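You operate a simulated robot arm through the tools that you are given. There is no shell and no other tool.

Carry out the task below with a simulated robot arm. There is one attempt and no reset: what you move stays moved.

JOB
Wipe the press bed clean, then press the stack on it.
Fine: stack to the teal block meanwhile, use the yellow cloth and put it back; tray shut. What is to be rubbed or washed off counts as gone when no trace of it is left.

The check looks at the end state, three seconds after you hand in, the way a careful person would. Anything else that was tipped, shoved, dropped, spilled or broken makes it a failure. Flat cloth is picked up by pressing the open fingertips on it (5 to 10 N) and closing them slowly along it; thin cloth reads only 2 to 8 mm in the jaws.

ROBOT AND FRAMES
A 7-joint arm with a two-finger parallel gripper, fixed in place. Base frame: the origin is at the foot of the arm, x ahead of it, y to its left, z up; the work surface is at about z = 0.82. Lengths are in m, angles in degrees, forces in N, time in s.
With the tool pointing down near the work surface it reaches from about 0.42 to 0.9 m from the base axis. Its first joint turns from -115.0 to 115.0 degrees. Payload 3.91 kg.
The TCP is the grasp point between the finger pads, 0.03 m short of the fingertips. In the tool frame z runs along the fingers and y along their closing line. Largest opening 0.11 m; finger width 0.02, thickness 0.01; the body of the gripper, 0.048 by 0.112 m, starts 0.055 m behind the TCP.
Orientation is told as [roll, pitch, yaw] about the base's x, y, z axes, in that order, counted from this pose: with the fingers straight down and closing along the base's y, the tool's x points along the base's -x, its y along +y and its z along -z.

CONTROLS
- The arm moves only by the tool jog_arm. Its argument "commands" is a list of rows, each a list of 7 numbers: the shift along the base's x, y, z in m, then the turn, a rotation vector about the base's x, y, z in rad, then the gripper command, from -1 (shut) to 1 (fully open), values between in proportion. In form: [[dx, dy, dz, wx, wy, wz, grip], ...]. A call has 1 to 20 rows; each row is the pose to reach, as a shift and turn from the pose commanded when the call began. A row lasts 0.2 s, in which the tool goes at most 0.05 m and 8.6 degrees; a call with a longer step from one row to the next is refused whole, and so is a gripper value outside its range. A pose out of reach is approached as far as the arm can. The call stops where the force on the tool passes 60 N (or 10 N more than at its start, if that is more) or the arm is blocked; 0.2 s more then pass. The fingers move at their own pace (about 0.153 m/s each) and stop on an object; they squeeze with about 38 N. The grip force told is the motor's: it shows also when the fingers shut on nothing. Time passes only in rows, and 0.2 s behind the last, so rows that repeat a pose let the fingers close. The reply holds the time, the measured pose of the TCP, the force on the tool along the base axes, the opening and the grip force, in the units named above and with some noise, with the torque about the TCP (base axes, N m) and any sound that the robot's microphone picked up.
- Cameras (640 x 400 px; columns grow to the right, rows downward): "scene" is fixed at [0.2228, -0.4988, 1.5851]; the picture's right is [0.83, -0.56, 0.00], its down [-0.27, -0.40, -0.88] and it looks along [0.49, 0.73, -0.48] (base axes); focal length 310 px, centre (320, 200). "wrist" rides on the gripper at [0.072, 0.017, -0.103] in the tool frame; the picture's right is [-0.23, 0.97, 0.00], its down [-0.76, -0.18, -0.62] and it looks along [-0.61, -0.14, 0.78] (tool axes); focal length 222 px, centre (320, 200). There is no depth. A picture from a camera that has moved, and an enlarged one, comes with that camera's place and axes in the base frame and with its lens. The place of the scene camera against the robot may be out by one fixed shift of up to 0.018 m in any direction.
- capture(camera): a new picture of that camera. It takes no simulated time.
- move_column(by): slides the trunk up (or, below 0, down) by that many m; the arm rides with it, the base frame stays. It gives what a move gives, with no picture.
- inspect(camera, box): a new picture of the part [left, top, right, bottom] of that camera's present view, enlarged. It takes no simulated time.
- hand_in(): hands the job in; it is judged then, once.

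Places have to be worked out from the pictures, the camera data and where the tool is seen. Open the gripper and draw the arm clear of the work before you hand the job in, unless the task says otherwise.

The tools are called after ">>>" as name(argument=value, ...) on one line, values as JSON. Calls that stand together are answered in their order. jog_arm: Moves the arm, as the interface text tells. Its arguments: {"type":"object","properties":{"commands":{"type":"array","items":{"type":"array","items":{"type":"number"}}}},"required":["commands"]} The other tools are called the same way: move_column (by) slides the trunk up or down; capture (camera) takes a picture; inspect (camera, box) takes an enlarged picture of a part of a camera's view; hand_in () hands the job in.

At the start:

```text
time_s: 0.0
eef_pos: [0.387, 0.3457, 1.3815]
tcp_rot: [0.0, 0.0, 0.0]
contact_force: [0.3, -0.1, -0.4]
ft_torque: [0.02, -0.01, 0.01]
gripper_width: 0.11
gripper_force: 0.0
trunk travel left (down, up): [-0.825, 0.165]
```

scene: 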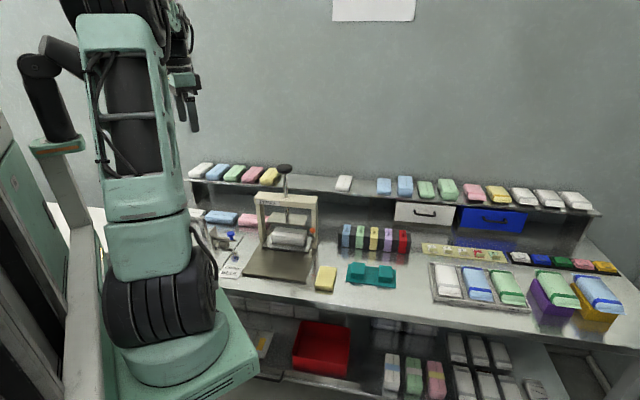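
wrist: 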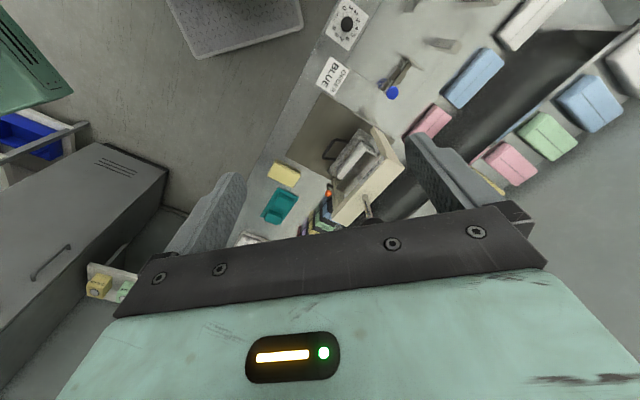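

I'll start by looking closely at the press area and the rest of the bench before moving anything.

>>> inspect(camera="scene", box=[200, 150, 420, 300])

>>> inspect(camera="scene", box=[400, 180, 640, 330])

>>> inspect(camera="wrist", box=[230, 60, 470, 260])

>>> inspect(camera="scene", box=[240, 280, 560, 400])

```text
2.67 times, centred on (310, 225) of scene
camera zoom: at [0.2228, -0.4988, 1.5851], right [0.83, -0.56, 0.0], down [-0.27, -0.4, -0.88], along [0.49, 0.73, -0.48], focal length 826 px, centre (347, 133)
```

zoom: 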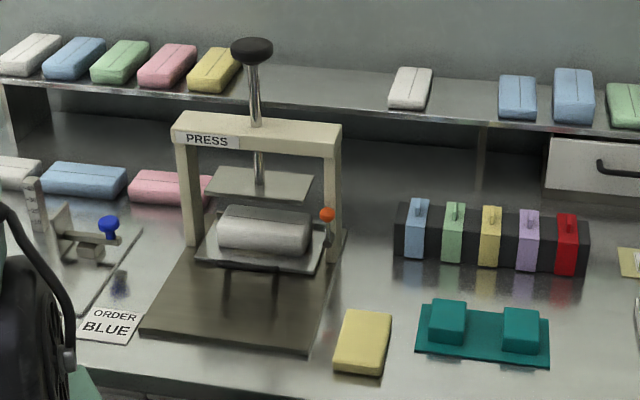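

```text
2.67 times, centred on (520, 255) of scene
camera zoom: at [0.2228, -0.4988, 1.5851], right [0.83, -0.56, 0.0], down [-0.27, -0.4, -0.88], along [0.49, 0.73, -0.48], focal length 826 px, centre (-213, 53)
```

zoom: 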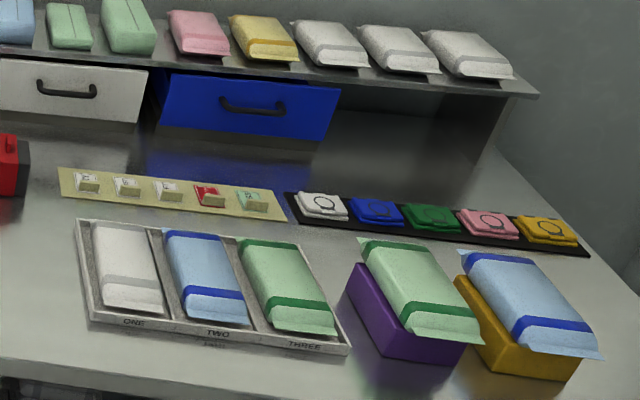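

```text
2.00 times, centred on (350, 160) of wrist
camera zoom: at [0.3145, 0.3637, 1.4857], right [0.23, 0.97, 0.0], down [0.76, -0.18, 0.62], along [0.61, -0.14, -0.78], focal length 444 px, centre (260, 280)
```

zoom: 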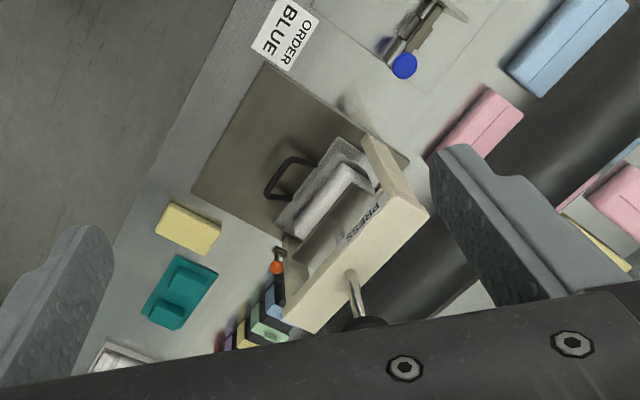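

```text
2.00 times, centred on (400, 340) of scene
camera zoom: at [0.2228, -0.4988, 1.5851], right [0.83, -0.56, 0.0], down [-0.27, -0.4, -0.88], along [0.49, 0.73, -0.48], focal length 620 px, centre (160, -80)
```

zoom: 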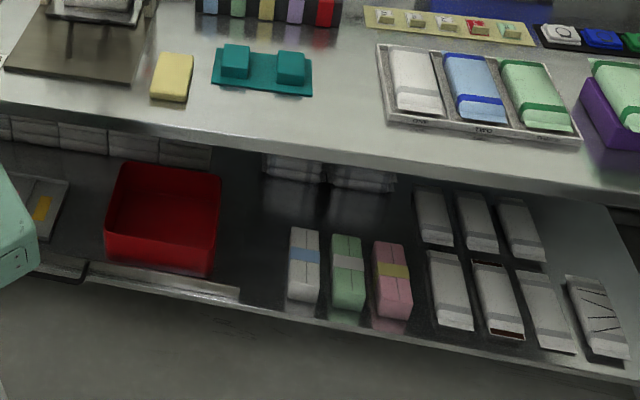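

The press stands at about (0.65, 0.37), turned roughly 45°, with a slide-out bed that has a black handle, an orange-knobbed lever and a spindle knob at z≈1.15. I move the wrist to a better viewing spot above and in front of the press.

>>> jog_arm(commands=[[0.008, -0.015, -0.026, 0, 0, 0.11, 1], [0.016, -0.03, -0.052, 0, 0, 0.22, 1], [0.024, -0.045, -0.078, 0, 0, 0.33, 1], [0.032, -0.06, -0.104, 0, 0, 0.44, 1], [0.04, -0.076, -0.13, 0, 0, 0.55, 1], [0.048, -0.092, -0.157, 0, 0, 0.66, 1], [0.056, -0.107, -0.184, 0, 0, 0.785, 1], [0.056, -0.107, -0.184, 0, 0, 0.785, 1]])

>>> capture(camera="wrist")

>>> capture(camera="scene")

```text
time_s: 1.8
eef_pos: [0.4409, 0.2396, 1.1968]
tcp_rot: [0.0, 0.1, 45.2]
contact_force: [1.0, 0.2, 0.6]
ft_torque: [0.02, -0.01, -0.06]
gripper_width: 0.1101
gripper_force: 0.0
trunk travel left (down, up): [-0.825, 0.165]
```

```text
taken
camera wrist: at [0.3786, 0.2013, 1.3006], right [-0.53, 0.85, 0.0], down [0.66, 0.41, 0.62], along [0.53, 0.33, -0.78], focal length 222 px, centre (320, 200)
```

wrist: 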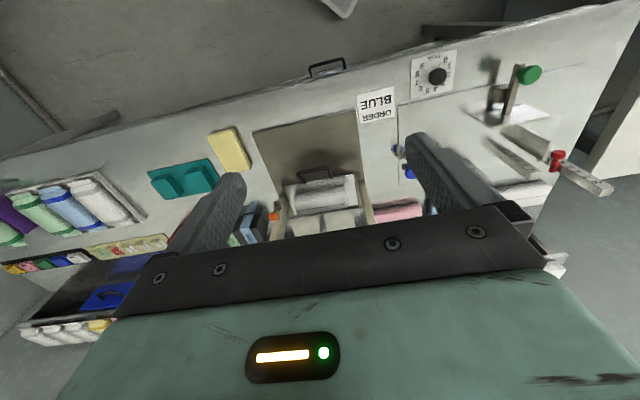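

```text
taken
```

scene: 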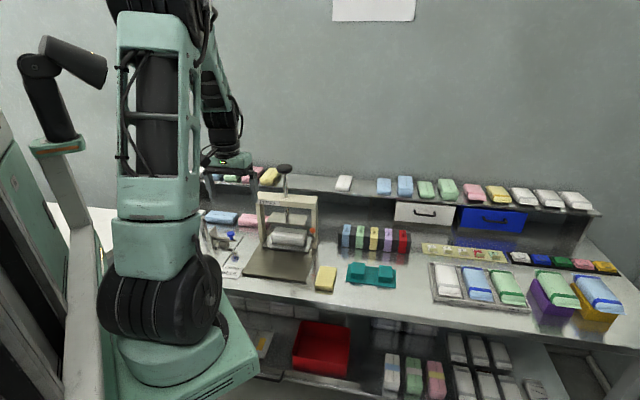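

The wrist view is upside down (image top = towards the robot). I enlarge the press and cloth region.

>>> inspect(camera="wrist", box=[240, 100, 420, 240])

>>> inspect(camera="wrist", box=[130, 100, 290, 220])

>>> inspect(camera="scene", box=[230, 155, 350, 295])

```text
2.86 times, centred on (330, 170) of wrist
camera zoom: at [0.3786, 0.2013, 1.3006], right [-0.53, 0.85, 0.0], down [0.66, 0.41, 0.62], along [0.53, 0.33, -0.78], focal length 635 px, centre (291, 286)
```

zoom: 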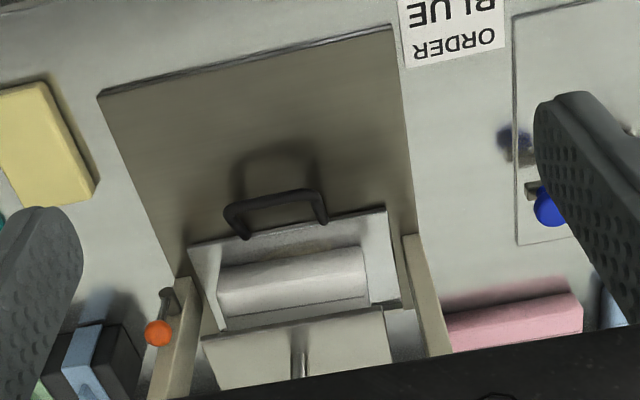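

```text
3.33 times, centred on (210, 160) of wrist
camera zoom: at [0.3786, 0.2013, 1.3006], right [-0.53, 0.85, 0.0], down [0.66, 0.41, 0.62], along [0.53, 0.33, -0.78], focal length 740 px, centre (687, 333)
```

zoom: 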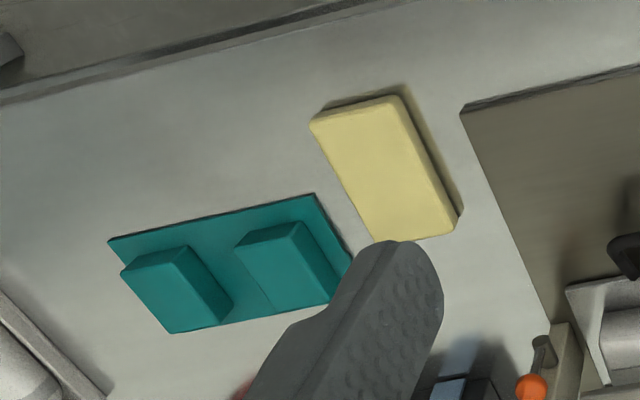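

```text
2.86 times, centred on (290, 225) of scene
camera zoom: at [0.2228, -0.4988, 1.5851], right [0.83, -0.56, 0.0], down [-0.27, -0.4, -0.88], along [0.49, 0.73, -0.48], focal length 885 px, centre (406, 129)
```

zoom: 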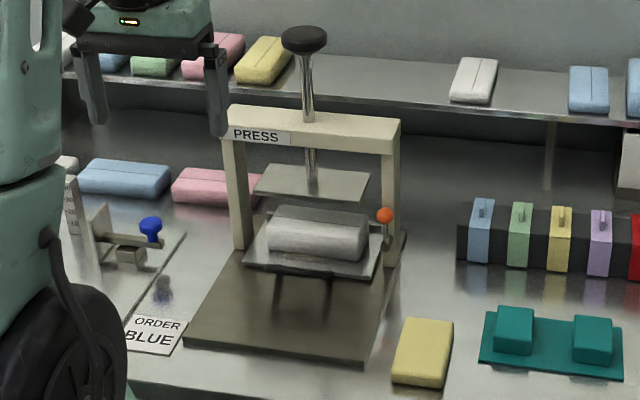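

Triangulating both cameras puts the bed's front edge at z≈0.852, about 0.70 m from the base along the 45° line, with its handle just in front. I tilt the hand forward and lower it in front of the press to see the bed, lever and platen in detail.

>>> jog_arm(commands=[[0.0095, -0.0008, -0.025, 0.046, -0.046, 0, 1], [0.019, -0.0016, -0.05, 0.092, -0.092, 0, 1], [0.0285, -0.0024, -0.075, 0.138, -0.138, 0, 1], [0.038, -0.0032, -0.1, 0.184, -0.184, 0, 1], [0.0475, -0.004, -0.125, 0.23, -0.23, 0, 1], [0.057, -0.0048, -0.15, 0.276, -0.276, 0, 1], [0.0665, -0.0056, -0.175, 0.323, -0.323, 0, 1], [0.0757, -0.0064, -0.197, 0.37, -0.37, 0, 1], [0.0757, -0.0064, -0.197, 0.37, -0.37, 0, 1]])

>>> capture(camera="wrist")

>>> capture(camera="scene")

```text
time_s: 3.8
eef_pos: [0.5172, 0.2312, 0.9994]
tcp_rot: [0.0, -30.1, 44.9]
contact_force: [0.2, -0.9, -0.2]
ft_torque: [-0.01, -0.01, 0.0]
gripper_width: 0.1102
gripper_force: 0.2
trunk travel left (down, up): [-0.825, 0.165]
```

```text
taken
camera wrist: at [0.4265, 0.1637, 1.0551], right [-0.55, 0.83, 0.11], down [0.37, 0.12, 0.92], along [0.75, 0.55, -0.37], focal length 222 px, centre (320, 200)
```

wrist: 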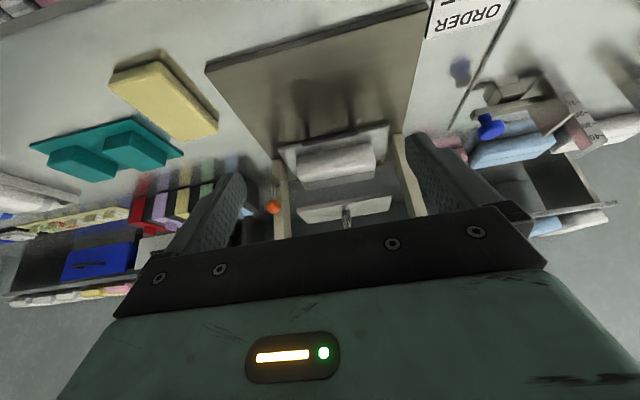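

```text
taken
```

scene: 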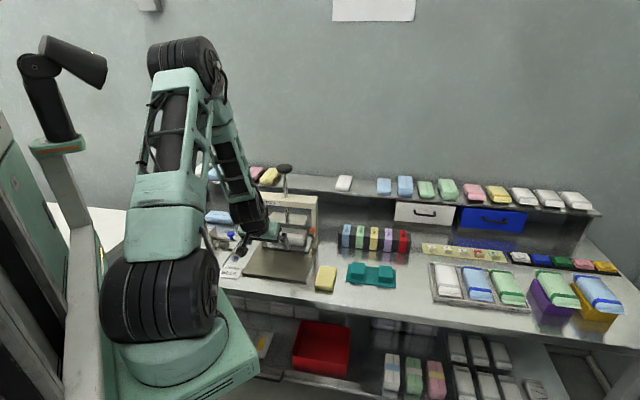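

>>> inspect(camera="wrist", box=[240, 80, 440, 230])

>>> inspect(camera="wrist", box=[30, 20, 250, 170])

```text
2.67 times, centred on (340, 155) of wrist
camera zoom: at [0.4265, 0.1637, 1.0551], right [-0.55, 0.83, 0.11], down [0.37, 0.12, 0.92], along [0.75, 0.55, -0.37], focal length 592 px, centre (267, 320)
```

zoom: 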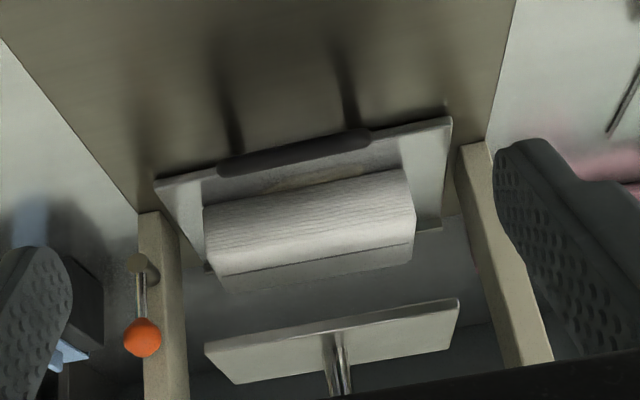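

```text
2.67 times, centred on (140, 95) of wrist
camera zoom: at [0.4265, 0.1637, 1.0551], right [-0.55, 0.83, 0.11], down [0.37, 0.12, 0.92], along [0.75, 0.55, -0.37], focal length 592 px, centre (800, 480)
```

zoom: 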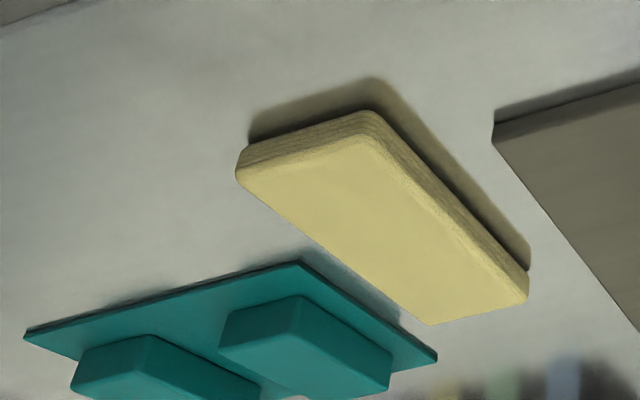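

>>> inspect(camera="scene", box=[290, 205, 330, 255])

>>> inspect(camera="wrist", box=[255, 120, 415, 220])

>>> inspect(camera="wrist", box=[255, 140, 325, 230])

```text
8.00 times, centred on (310, 230) of scene
camera zoom: at [0.2228, -0.4988, 1.5851], right [0.83, -0.56, 0.0], down [-0.27, -0.4, -0.88], along [0.49, 0.73, -0.48], focal length 2478 px, centre (400, -40)
```

zoom: 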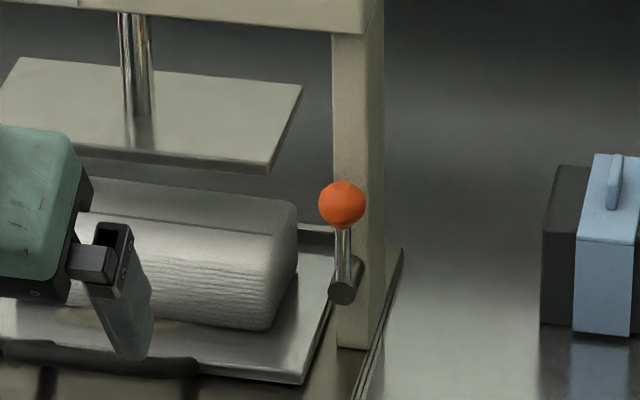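

```text
4.00 times, centred on (335, 170) of wrist
camera zoom: at [0.4265, 0.1637, 1.0551], right [-0.55, 0.83, 0.11], down [0.37, 0.12, 0.92], along [0.75, 0.55, -0.37], focal length 888 px, centre (260, 320)
```

zoom: 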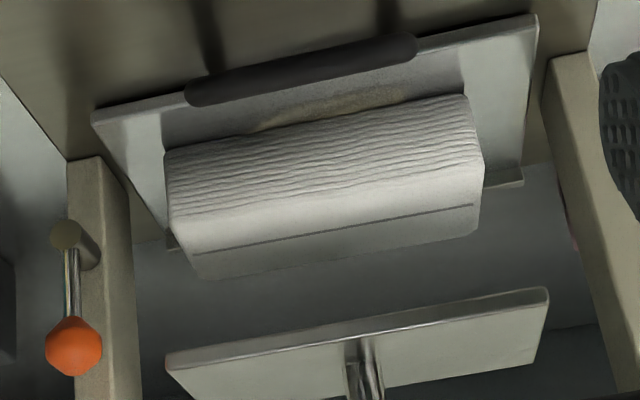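

```text
4.44 times, centred on (290, 185) of wrist
camera zoom: at [0.4265, 0.1637, 1.0551], right [-0.55, 0.83, 0.11], down [0.37, 0.12, 0.92], along [0.75, 0.55, -0.37], focal length 987 px, centre (453, 267)
```

zoom: 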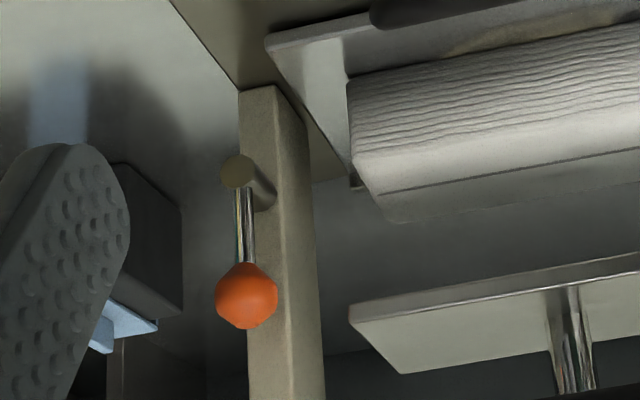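

The bed front edge is at about u≈0.70 along the 45° line with z≈0.84, and the handle bar sits at u≈0.664, v≈-0.20, z≈0.868. Brown dirt shows in front of the stack. I back off, straighten the tool, then turn it so the fingers close along the tray's sliding direction.

>>> jog_arm(commands=[[0.003, 0.004, 0.015, -0.092, 0.092, 0, 1], [0.006, 0.008, 0.03, -0.185, 0.185, 0, 1], [0.01, 0.012, 0.045, -0.277, 0.277, 0, 1], [0.013, 0.016, 0.06, -0.37, 0.37, 0, 1], [0.013, 0.016, 0.06, -0.37, 0.37, 0, 1]])

>>> jog_arm(commands=[[0, 0, 0, 0, 0, -0.143, 1], [0, 0, 0, 0, 0, -0.286, 1], [0, 0, 0, 0, 0, -0.429, 1], [0, 0, 0, 0, 0, -0.572, 1], [0, 0, 0, 0, 0, -0.715, 1], [0, 0, 0, 0, 0, -0.858, 1], [0, 0, 0, 0, 0, -1.0, 1], [0, 0, 0, 0, 0, -1.143, 1], [0, 0, 0, 0, 0, -1.286, 1], [0, 0, 0, 0, 0, -1.429, 1], [0, 0, 0, 0, 0, -1.571, 1], [0, 0, 0, 0, 0, -1.571, 1]])

>>> capture(camera="wrist")

>>> capture(camera="scene")

```text
time_s: 5.0
eef_pos: [0.5308, 0.2496, 1.061]
tcp_rot: [0.1, -0.1, 45.0]
contact_force: [0.5, -0.5, 0.7]
ft_torque: [0.02, 0.01, 0.0]
gripper_width: 0.1099
gripper_force: 0.0
trunk travel left (down, up): [-0.825, 0.165]
```

```text
time_s: 7.6
eef_pos: [0.5302, 0.2486, 1.0609]
tcp_rot: [0.0, 0.0, -45.1]
contact_force: [0.3, -0.4, -0.7]
ft_torque: [0.03, 0.01, -0.03]
gripper_width: 0.1099
gripper_force: 0.1
trunk travel left (down, up): [-0.825, 0.165]
```

```text
taken
camera wrist: at [0.4928, 0.3124, 1.1646], right [0.85, 0.53, 0.0], down [0.41, -0.67, 0.62], along [0.33, -0.53, -0.78], focal length 222 px, centre (320, 200)
```

wrist: 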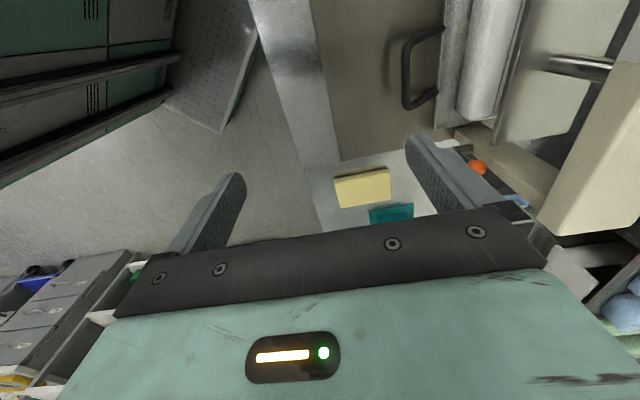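

```text
taken
```

scene: 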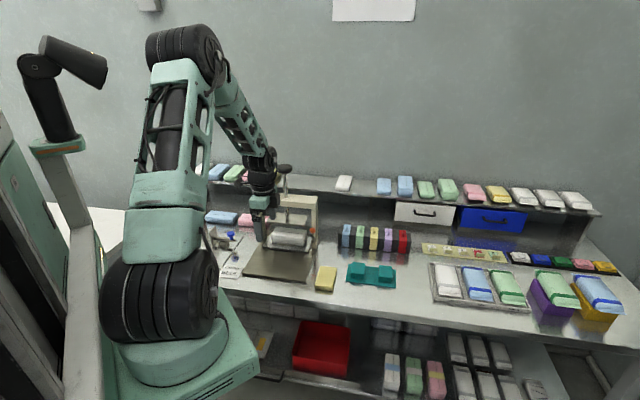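

Now the handle is seen from above and the side; I enlarge it to measure the gap behind the bar.

>>> inspect(camera="wrist", box=[370, 0, 570, 130])

>>> inspect(camera="wrist", box=[380, 60, 620, 240])

```text
3.08 times, centred on (470, 65) of wrist
camera zoom: at [0.4928, 0.3124, 1.1646], right [0.85, 0.53, 0.0], down [0.41, -0.67, 0.62], along [0.33, -0.53, -0.78], focal length 684 px, centre (-142, 615)
```

zoom: 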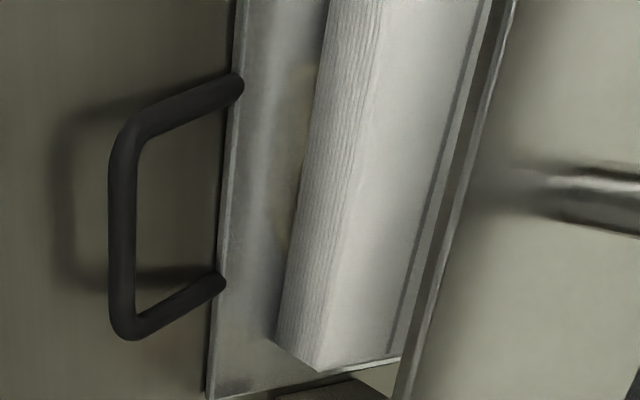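

```text
2.22 times, centred on (500, 150) of wrist
camera zoom: at [0.4928, 0.3124, 1.1646], right [0.85, 0.53, 0.0], down [0.41, -0.67, 0.62], along [0.33, -0.53, -0.78], focal length 494 px, centre (-80, 311)
```

zoom: 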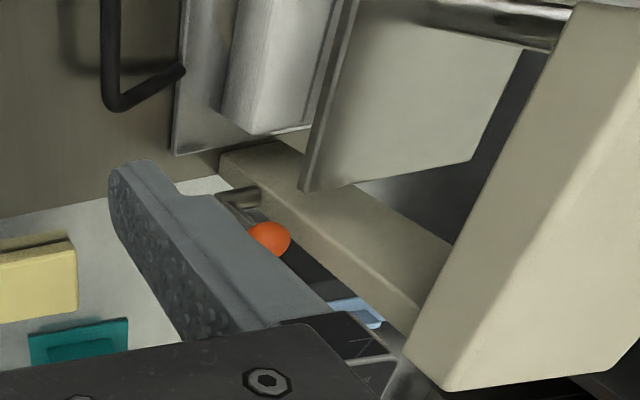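

The bar is at u≈0.658 with about 4 cm clear to the tray edge. I move above it with the fingers partly open and come down to just over the bar.

>>> jog_arm(commands=[[0.025, 0.025, -0.015, 0, 0, 0, -0.09], [0.05, 0.05, -0.03, 0, 0, 0, -0.09], [0.0762, 0.0749, -0.06, 0, 0, 0, -0.09], [0.0762, 0.0749, -0.1, 0, 0, 0, -0.09], [0.0762, 0.0749, -0.14, 0, 0, 0, -0.09], [0.0762, 0.0749, -0.14, 0, 0, 0, -0.09]])

>>> capture(camera="wrist")

>>> inspect(camera="scene", box=[230, 155, 350, 295])

```text
time_s: 9.0
eef_pos: [0.6087, 0.3244, 0.92]
tcp_rot: [0.1, 0.1, -45.0]
contact_force: [-0.3, -0.2, 0.5]
ft_torque: [0.0, -0.02, 0.01]
gripper_width: 0.0502
gripper_force: 0.0
trunk travel left (down, up): [-0.825, 0.165]
```

```text
taken
camera wrist: at [0.5702, 0.3882, 1.0247], right [0.85, 0.53, 0.0], down [0.41, -0.66, 0.62], along [0.33, -0.53, -0.78], focal length 222 px, centre (320, 200)
```

wrist: 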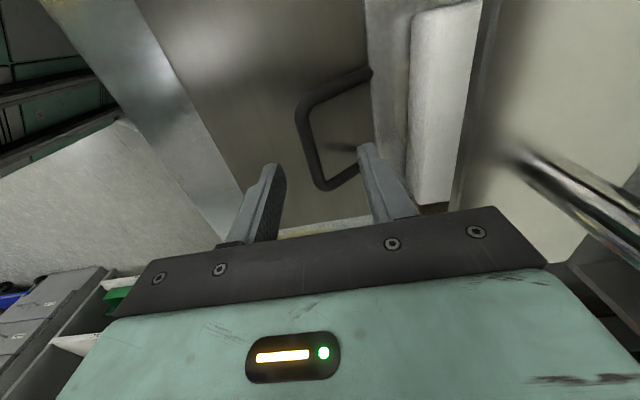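

```text
2.86 times, centred on (290, 225) of scene
camera zoom: at [0.2228, -0.4988, 1.5851], right [0.83, -0.56, 0.0], down [-0.27, -0.4, -0.88], along [0.49, 0.73, -0.48], focal length 885 px, centre (406, 129)
```

zoom: 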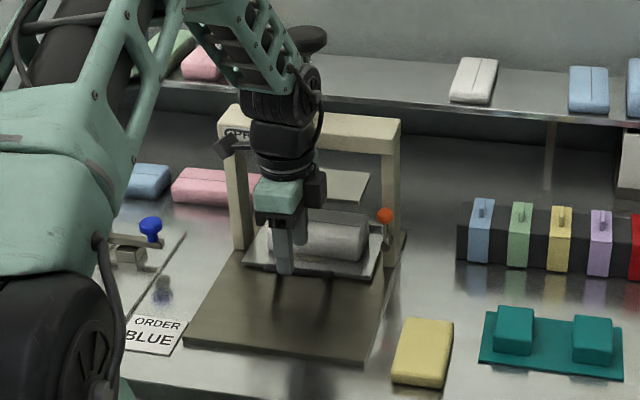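

The bar lies between the two fingers, about 5 mm towards the robot from the centre. I shift by that, lower to z≈0.875 and close gently on the bar.

>>> jog_arm(commands=[[-0.0035, -0.0035, -0.015, 0, 0, 0, -0.09], [-0.0035, -0.0035, -0.03, 0, 0, 0, -0.09], [-0.0035, -0.0035, -0.045, 0, 0, 0, -0.09], [-0.0035, -0.0035, -0.045, 0, 0, 0, -0.09]])

>>> capture(camera="wrist")

```text
time_s: 10.0
eef_pos: [0.6039, 0.3204, 0.8755]
tcp_rot: [0.1, 0.1, -45.0]
contact_force: [-1.3, 0.4, 1.3]
ft_torque: [-0.03, 0.01, -0.03]
gripper_width: 0.0499
gripper_force: 0.2
trunk travel left (down, up): [-0.825, 0.165]
```

```text
taken
camera wrist: at [0.5653, 0.384, 0.9795], right [0.85, 0.53, 0.0], down [0.41, -0.66, 0.62], along [0.33, -0.53, -0.78], focal length 222 px, centre (320, 200)
```

wrist: 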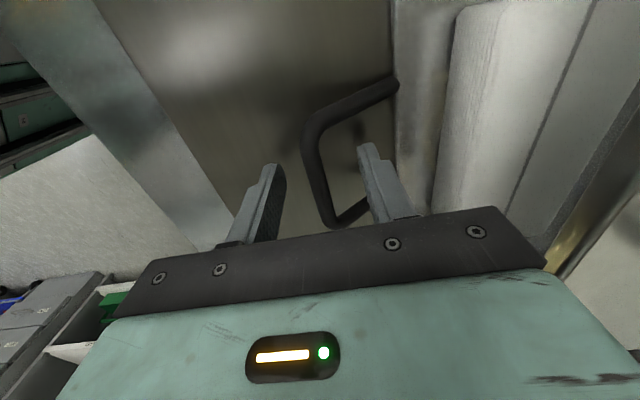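

The bar is between the fingers with no contact. I close on it.

>>> jog_arm(commands=[[0, 0, 0, 0, 0, 0, -0.5], [0, 0, 0, 0, 0, 0, -1], [0, 0, 0, 0, 0, 0, -1]])

>>> capture(camera="wrist")

```text
time_s: 10.8
eef_pos: [0.6027, 0.3206, 0.8756]
tcp_rot: [0.0, 0.0, -44.9]
contact_force: [1.6, -0.8, -0.9]
ft_torque: [0.01, 0.03, 0.85]
gripper_width: 0.0098
gripper_force: 45.0
trunk travel left (down, up): [-0.825, 0.165]
```

```text
taken
camera wrist: at [0.5652, 0.384, 0.9796], right [0.85, 0.53, 0.0], down [0.41, -0.66, 0.62], along [0.33, -0.53, -0.78], focal length 222 px, centre (320, 200)
```

wrist: 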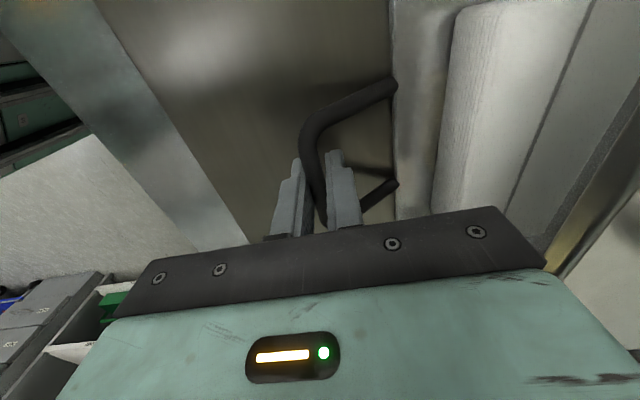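

The bar is held (9.8 mm). I try a small slow pull of 1.5 cm along the tray's axis and read the force.

>>> jog_arm(commands=[[-0.0018, -0.0018, 0, 0, 0, 0, -1], [-0.0036, -0.0036, 0, 0, 0, 0, -1], [-0.0054, -0.0054, 0, 0, 0, 0, -1], [-0.0072, -0.0072, 0, 0, 0, 0, -1], [-0.009, -0.009, 0, 0, 0, 0, -1], [-0.0106, -0.0106, 0, 0, 0, 0, -1]])

>>> capture(camera="wrist")

```text
time_s: 12.2
eef_pos: [0.5921, 0.3084, 0.8749]
tcp_rot: [-0.1, 0.0, -45.0]
contact_force: [3.1, -0.9, -6.4]
ft_torque: [-0.04, -0.04, 0.86]
gripper_width: 0.0098
gripper_force: 45.0
trunk travel left (down, up): [-0.825, 0.165]
```

```text
taken
camera wrist: at [0.5546, 0.3733, 0.9796], right [0.85, 0.53, 0.0], down [0.41, -0.66, 0.62], along [0.33, -0.53, -0.78], focal length 222 px, centre (320, 200)
```

wrist: 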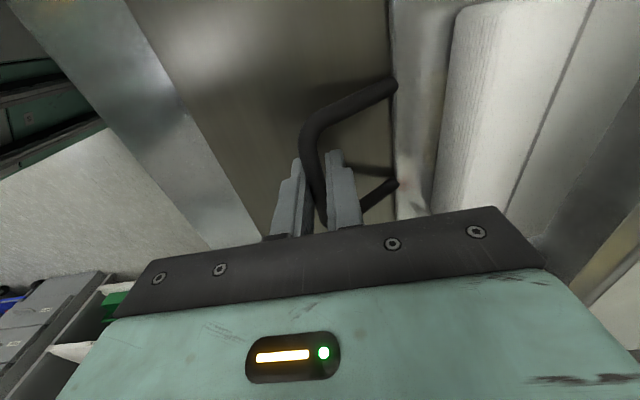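

The tray follows freely and the stack stays put on it. I keep pulling slowly for another 10 cm.

>>> jog_arm(commands=[[-0.0035, -0.0035, 0, 0, 0, 0, -1], [-0.0075, -0.0075, 0, 0, 0, 0, -1], [-0.0115, -0.0115, 0, 0, 0, 0, -1], [-0.0155, -0.0155, 0, 0, 0, 0, -1], [-0.0195, -0.0195, 0, 0, 0, 0, -1], [-0.0235, -0.0235, 0, 0, 0, 0, -1], [-0.0275, -0.0275, 0, 0, 0, 0, -1], [-0.0315, -0.0315, 0, 0, 0, 0, -1], [-0.0355, -0.0355, 0, 0, 0, 0, -1], [-0.0395, -0.0395, 0, 0, 0, 0, -1], [-0.0435, -0.0435, 0, 0, 0, 0, -1], [-0.0475, -0.0475, 0, 0, 0, 0, -1], [-0.0515, -0.0515, 0, 0, 0, 0, -1], [-0.0555, -0.0555, 0, 0, 0, 0, -1], [-0.0595, -0.0595, 0, 0, 0, 0, -1], [-0.063, -0.063, 0, 0, 0, 0, -1], [-0.0665, -0.0665, 0, 0, 0, 0, -1], [-0.0695, -0.0695, 0, 0, 0, 0, -1], [-0.0707, -0.0707, 0, 0, 0, 0, -1]])

>>> capture(camera="wrist")

>>> inspect(camera="scene", box=[230, 155, 350, 295])

```text
time_s: 16.2
eef_pos: [0.5222, 0.2375, 0.8758]
tcp_rot: [0.0, 0.0, -45.0]
contact_force: [1.8, -1.1, 11.6]
ft_torque: [0.06, 0.07, 0.8]
gripper_width: 0.0099
gripper_force: 45.2
trunk travel left (down, up): [-0.825, 0.165]
```

```text
taken
camera wrist: at [0.4832, 0.3019, 0.9795], right [0.85, 0.53, 0.0], down [0.41, -0.66, 0.62], along [0.33, -0.53, -0.78], focal length 222 px, centre (320, 200)
```

wrist: 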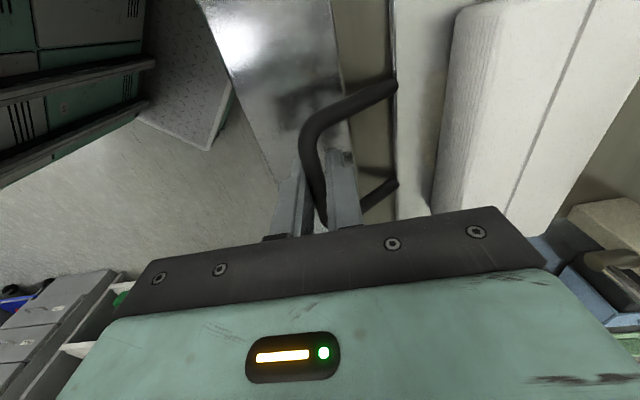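

```text
2.86 times, centred on (290, 225) of scene
camera zoom: at [0.2228, -0.4988, 1.5851], right [0.83, -0.56, 0.0], down [-0.27, -0.4, -0.88], along [0.49, 0.73, -0.48], focal length 885 px, centre (406, 129)
```

zoom: 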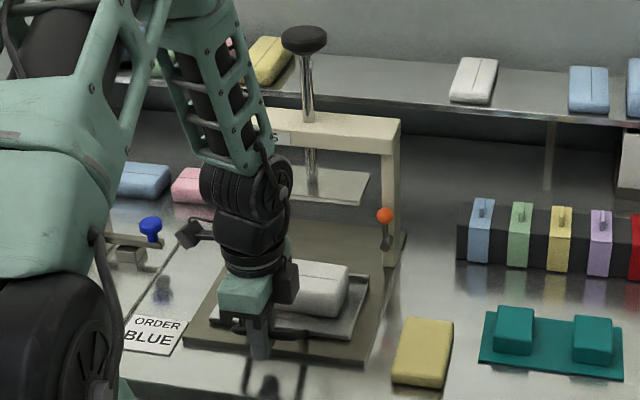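

The tray is out about 11.5 cm with the stack on it, clear of the platen. I let go of the handle and rise straight up to look.

>>> jog_arm(commands=[[0, 0, 0, 0, 0, 0, -0.5], [0, 0, 0, 0, 0, 0, -0.2], [0, 0, 0, 0, 0, 0, -0.2], [0, 0, 0.03, 0, 0, 0, -0.2], [0, 0, 0.07, 0, 0, 0, -0.2], [0, 0, 0.11, 0, 0, 0, -0.2], [0, 0, 0.15, 0, 0, 0, 0.5], [0, 0, 0.19, 0, 0, 0, 1], [0, 0, 0.22, 0, 0, 0, 1]])

>>> capture(camera="wrist")

>>> inspect(camera="scene", box=[230, 155, 350, 295])

```text
time_s: 18.2
eef_pos: [0.5212, 0.2388, 1.0941]
tcp_rot: [0.0, 0.0, -45.1]
contact_force: [-0.6, -0.6, 0.1]
ft_torque: [-0.04, 0.01, 0.01]
gripper_width: 0.1096
gripper_force: 0.1
trunk travel left (down, up): [-0.825, 0.165]
```

```text
taken
camera wrist: at [0.4839, 0.3028, 1.1991], right [0.85, 0.53, 0.0], down [0.41, -0.66, 0.62], along [0.33, -0.53, -0.78], focal length 222 px, centre (320, 200)
```

wrist: 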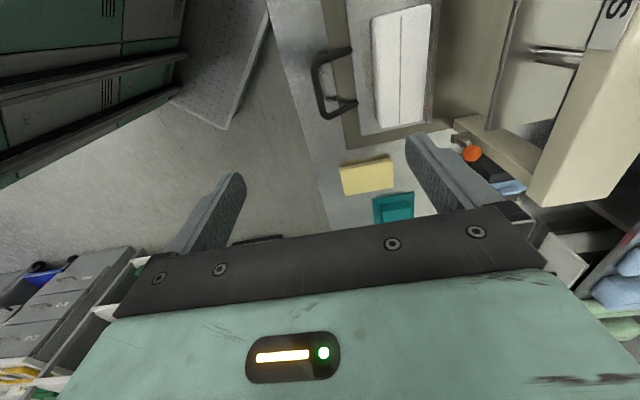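

```text
2.86 times, centred on (290, 225) of scene
camera zoom: at [0.2228, -0.4988, 1.5851], right [0.83, -0.56, 0.0], down [-0.27, -0.4, -0.88], along [0.49, 0.73, -0.48], focal length 885 px, centre (406, 129)
```

zoom: 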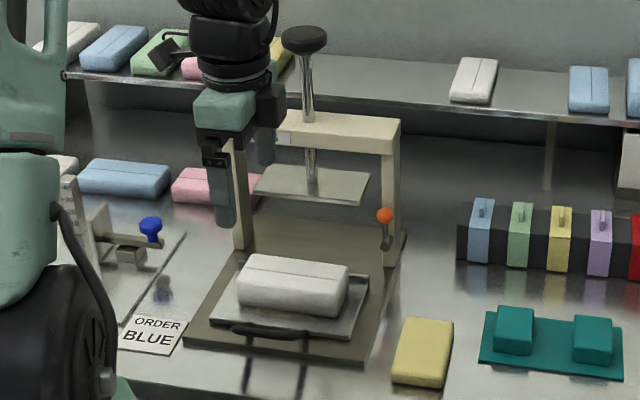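

The tray stays out. I enlarge the stack and the bed to measure them.

>>> inspect(camera="wrist", box=[300, 0, 460, 160])

>>> inspect(camera="scene", box=[290, 235, 330, 285])

>>> inspect(camera="wrist", box=[320, 130, 440, 240])

```text
2.50 times, centred on (380, 80) of wrist
camera zoom: at [0.4839, 0.3028, 1.1991], right [0.85, 0.53, 0.0], down [0.41, -0.66, 0.62], along [0.33, -0.53, -0.78], focal length 555 px, centre (170, 500)
```

zoom: 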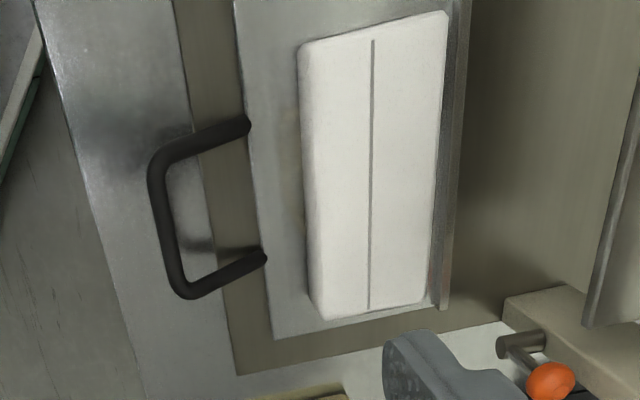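

```text
8.00 times, centred on (310, 260) of scene
camera zoom: at [0.2228, -0.4988, 1.5851], right [0.83, -0.56, 0.0], down [-0.27, -0.4, -0.88], along [0.49, 0.73, -0.48], focal length 2478 px, centre (400, -280)
```

zoom: 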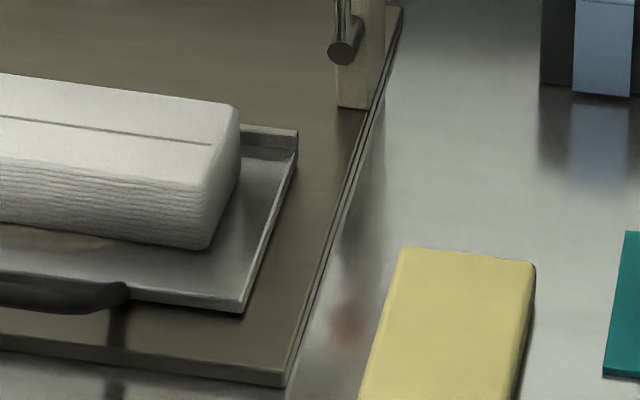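

```text
3.64 times, centred on (380, 185) of wrist
camera zoom: at [0.4839, 0.3028, 1.1991], right [0.85, 0.53, 0.0], down [0.41, -0.66, 0.62], along [0.33, -0.53, -0.78], focal length 808 px, centre (102, 254)
```

zoom: 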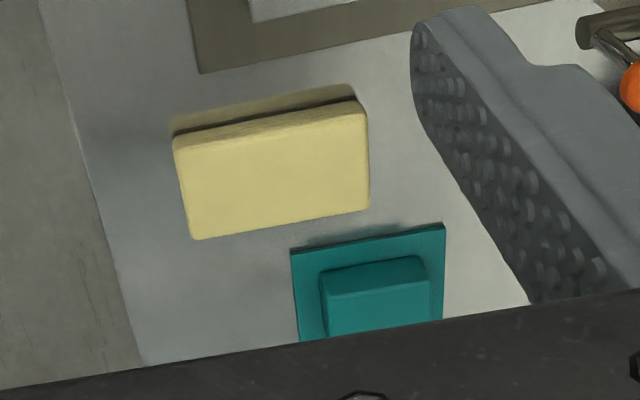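

The stack sits at u≈0.645, v≈-0.20, z 0.842–0.882 and is about 65 mm deep; the tray has a low lip behind it. Before picking it, I look at the teal block closely to find where the stack should rest.

>>> jog_arm(commands=[[0.037, -0.008, 0.01, 0, 0, 0, 1], [0.074, -0.016, 0.02, 0, 0, 0, 1], [0.111, -0.024, 0.02, 0, 0, 0, 1], [0.148, -0.033, 0.02, 0, 0, 0, 1], [0.186, -0.041, 0.02, 0, 0, 0, 1], [0.186, -0.041, 0.02, 0, 0, 0, 1]])

>>> capture(camera="wrist")

>>> inspect(camera="scene", box=[310, 240, 410, 300])

```text
time_s: 19.6
eef_pos: [0.7072, 0.1998, 1.1163]
tcp_rot: [0.0, 0.0, -45.0]
contact_force: [0.6, 0.1, 0.9]
ft_torque: [-0.02, 0.0, -0.04]
gripper_width: 0.11
gripper_force: 0.0
trunk travel left (down, up): [-0.825, 0.165]
```

```text
taken
camera wrist: at [0.6691, 0.2633, 1.2196], right [0.85, 0.53, 0.0], down [0.41, -0.66, 0.62], along [0.33, -0.53, -0.78], focal length 222 px, centre (320, 200)
```

wrist: 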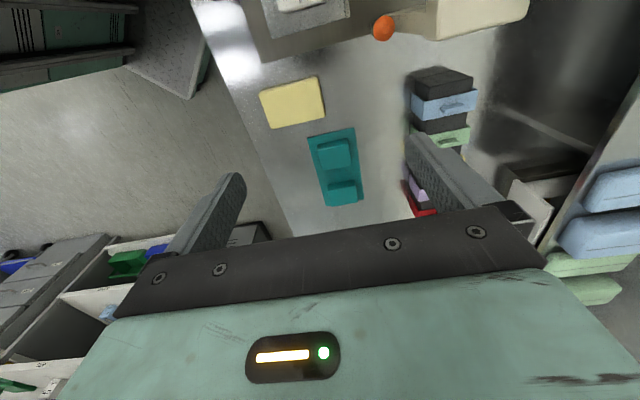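

```text
6.40 times, centred on (360, 270) of scene
camera zoom: at [0.2228, -0.4988, 1.5851], right [0.83, -0.56, 0.0], down [-0.27, -0.4, -0.88], along [0.49, 0.73, -0.48], focal length 1982 px, centre (64, -248)
```

zoom: 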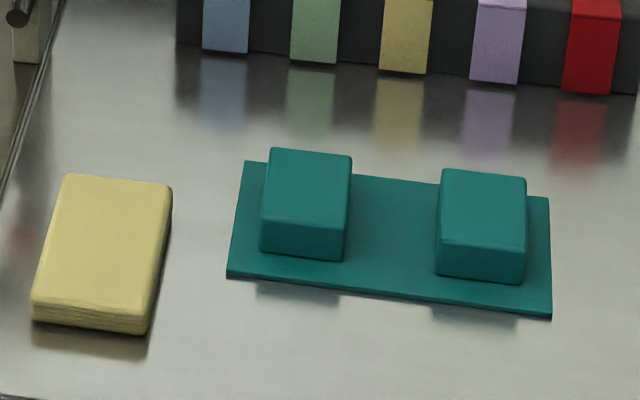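

>>> inspect(camera="wrist", box=[250, 60, 410, 220])

>>> inspect(camera="wrist", box=[240, 0, 540, 100])

```text
2.50 times, centred on (330, 140) of wrist
camera zoom: at [0.6691, 0.2633, 1.2196], right [0.85, 0.53, 0.0], down [0.41, -0.66, 0.62], along [0.33, -0.53, -0.78], focal length 555 px, centre (295, 350)
```

zoom: 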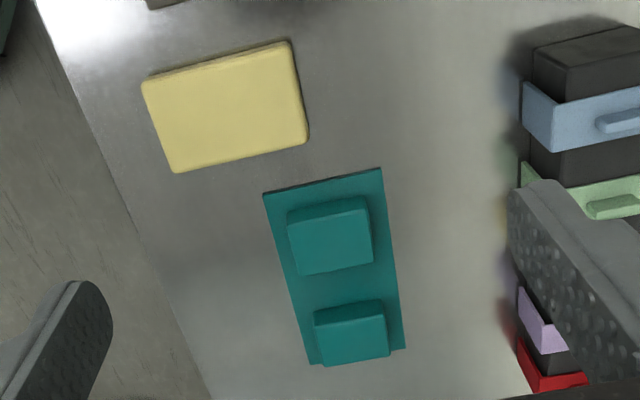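

```text
2.13 times, centred on (390, 50) of wrist
camera zoom: at [0.6691, 0.2633, 1.2196], right [0.85, 0.53, 0.0], down [0.41, -0.66, 0.62], along [0.33, -0.53, -0.78], focal length 474 px, centre (171, 520)
```

zoom: 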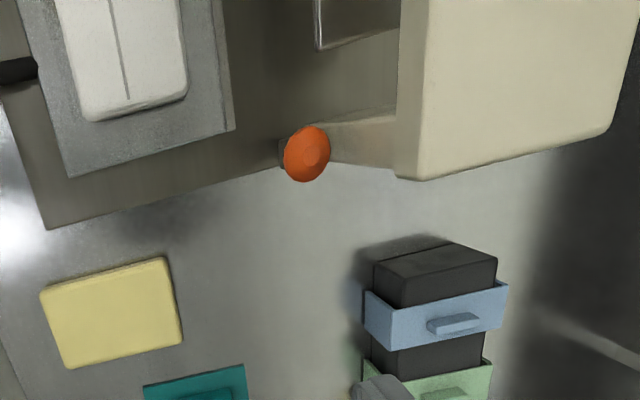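

The teal block's two raised pads are centred near u≈0.644, v≈-0.531 with tops around z≈0.856. I now go above the stack, with the fingers set to 9 cm, and come down to just above it.

>>> jog_arm(commands=[[-0.027, 0.028, -0.01, 0, 0, 0, 0.636], [-0.054, 0.056, -0.02, 0, 0, 0, 0.636], [-0.081, 0.085, -0.03, 0, 0, 0, 0.636], [-0.1083, 0.1134, -0.04, 0, 0, 0, 0.636], [-0.1083, 0.1134, -0.085, 0, 0, 0, 0.636], [-0.1083, 0.1134, -0.13, 0, 0, 0, 0.636], [-0.1083, 0.1134, -0.17, 0, 0, 0, 0.636], [-0.1083, 0.1134, -0.17, 0, 0, 0, 0.636]])

>>> capture(camera="wrist")

>>> inspect(camera="scene", box=[250, 200, 340, 290])

```text
time_s: 21.4
eef_pos: [0.5989, 0.3128, 0.9465]
tcp_rot: [-0.1, 0.0, -45.0]
contact_force: [-1.2, 0.5, -1.1]
ft_torque: [-0.04, -0.03, -0.01]
gripper_width: 0.09
gripper_force: 0.1
trunk travel left (down, up): [-0.825, 0.165]
```

```text
taken
camera wrist: at [0.5603, 0.3769, 1.0496], right [0.85, 0.53, 0.0], down [0.41, -0.66, 0.62], along [0.33, -0.53, -0.78], focal length 222 px, centre (320, 200)
```

wrist: 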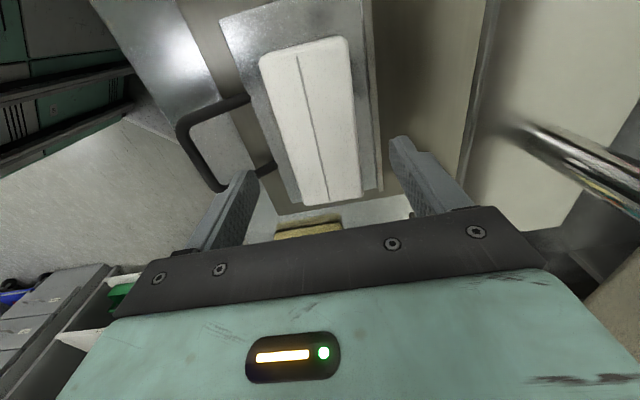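

```text
4.44 times, centred on (295, 245) of scene
camera zoom: at [0.2228, -0.4988, 1.5851], right [0.83, -0.56, 0.0], down [-0.27, -0.4, -0.88], along [0.49, 0.73, -0.48], focal length 1377 px, centre (431, 0)
```

zoom: 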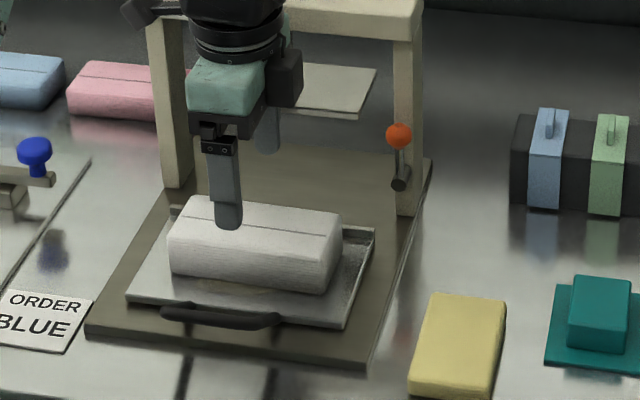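

The stack is centred between the fingers in the picture. I lower to z≈0.891 (tips just above the tray's back lip).

>>> jog_arm(commands=[[0, 0, -0.02, 0, 0, 0, 0.636], [0, 0, -0.038, 0, 0, 0, 0.636], [0, 0, -0.048, 0, 0, 0, 0.636], [0, 0, -0.055, 0, 0, 0, 0.636], [0, 0, -0.055, 0, 0, 0, 0.636]])

>>> capture(camera="wrist")

>>> inspect(camera="scene", box=[260, 220, 340, 280])

```text
time_s: 22.6
eef_pos: [0.6, 0.3116, 0.8893]
tcp_rot: [-0.1, 0.0, -45.0]
contact_force: [-0.1, 0.0, 0.5]
ft_torque: [0.02, -0.02, 0.01]
gripper_width: 0.0899
gripper_force: 0.0
trunk travel left (down, up): [-0.825, 0.165]
```

```text
taken
camera wrist: at [0.5627, 0.3752, 0.9938], right [0.85, 0.53, 0.0], down [0.41, -0.66, 0.62], along [0.33, -0.53, -0.78], focal length 222 px, centre (320, 200)
```

wrist: 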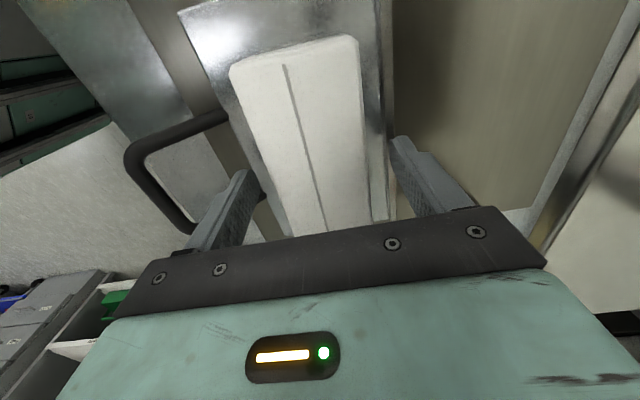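

```text
6.67 times, centred on (300, 250) of scene
camera zoom: at [0.2228, -0.4988, 1.5851], right [0.83, -0.56, 0.0], down [-0.27, -0.4, -0.88], along [0.49, 0.73, -0.48], focal length 2065 px, centre (453, -133)
```

zoom: 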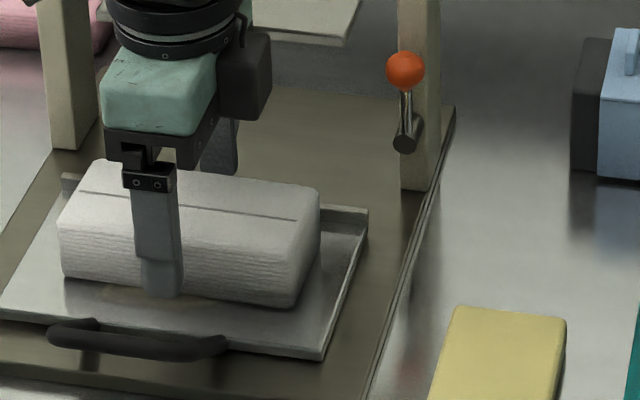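

The fingers straddle the stack with no contact, and the scene projection agrees with a centred grasp. I close slowly on it.

>>> jog_arm(commands=[[0, 0, 0, 0, 0, 0, 0.45], [0, 0, 0, 0, 0, 0, 0.3], [0, 0, 0, 0, 0, 0, 0.2], [0, 0, 0, 0, 0, 0, 0.1], [0, 0, 0, 0, 0, 0, 0.0], [0, 0, 0, 0, 0, 0, 0.0]])

>>> capture(camera="wrist")

```text
time_s: 24.0
eef_pos: [0.6009, 0.3119, 0.8886]
tcp_rot: [0.0, -0.1, -45.0]
contact_force: [1.0, -0.6, -0.6]
ft_torque: [0.04, -0.01, 0.0]
gripper_width: 0.059
gripper_force: 38.0
trunk travel left (down, up): [-0.825, 0.165]
```

```text
taken
camera wrist: at [0.5626, 0.3751, 0.9937], right [0.85, 0.53, 0.0], down [0.41, -0.66, 0.62], along [0.33, -0.53, -0.78], focal length 222 px, centre (320, 200)
```

wrist: 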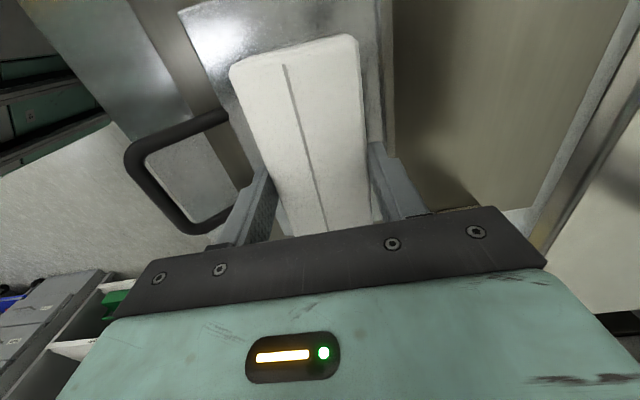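

The stack is held at 59 mm with 38 N. I lift it straight up a little and check.

>>> jog_arm(commands=[[0, 0, 0.01, 0, 0, 0, -0.2], [0, 0, 0.02, 0, 0, 0, -0.2], [0, 0, 0.04, 0, 0, 0, -0.2], [0, 0, 0.06, 0, 0, 0, -0.2], [0, 0, 0.08, 0, 0, 0, -0.2], [0, 0, 0.08, 0, 0, 0, -0.2]])

>>> capture(camera="wrist")

>>> inspect(camera="scene", box=[250, 200, 340, 290])

```text
time_s: 25.4
eef_pos: [0.6001, 0.3128, 0.971]
tcp_rot: [0.0, 0.0, -45.0]
contact_force: [-0.4, 0.1, 0.4]
ft_torque: [0.0, -0.02, 0.02]
gripper_width: 0.0441
gripper_force: 0.0
trunk travel left (down, up): [-0.825, 0.165]
```

```text
taken
camera wrist: at [0.5619, 0.3764, 1.075], right [0.85, 0.53, 0.0], down [0.41, -0.66, 0.62], along [0.33, -0.53, -0.78], focal length 222 px, centre (320, 200)
```

wrist: 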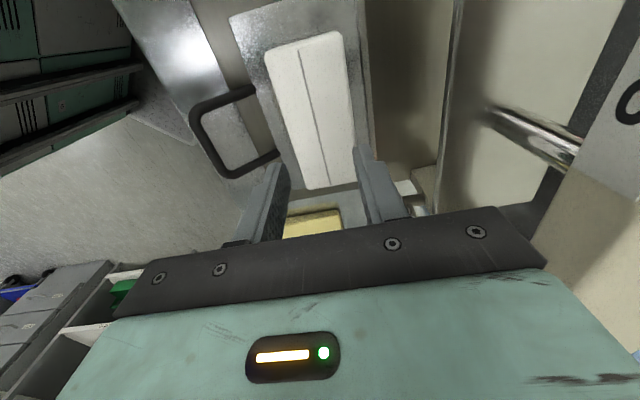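

```text
4.44 times, centred on (295, 245) of scene
camera zoom: at [0.2228, -0.4988, 1.5851], right [0.83, -0.56, 0.0], down [-0.27, -0.4, -0.88], along [0.49, 0.73, -0.48], focal length 1377 px, centre (431, 0)
```

zoom: 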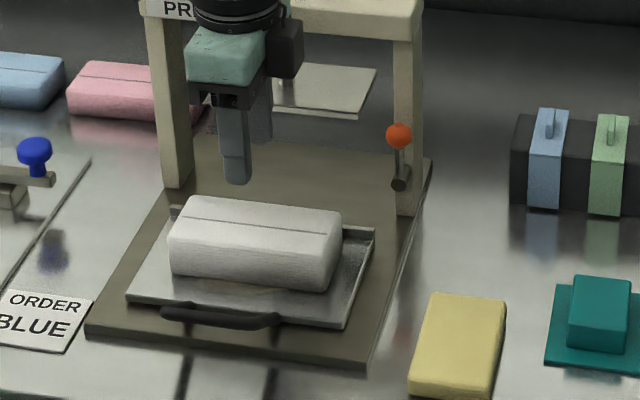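

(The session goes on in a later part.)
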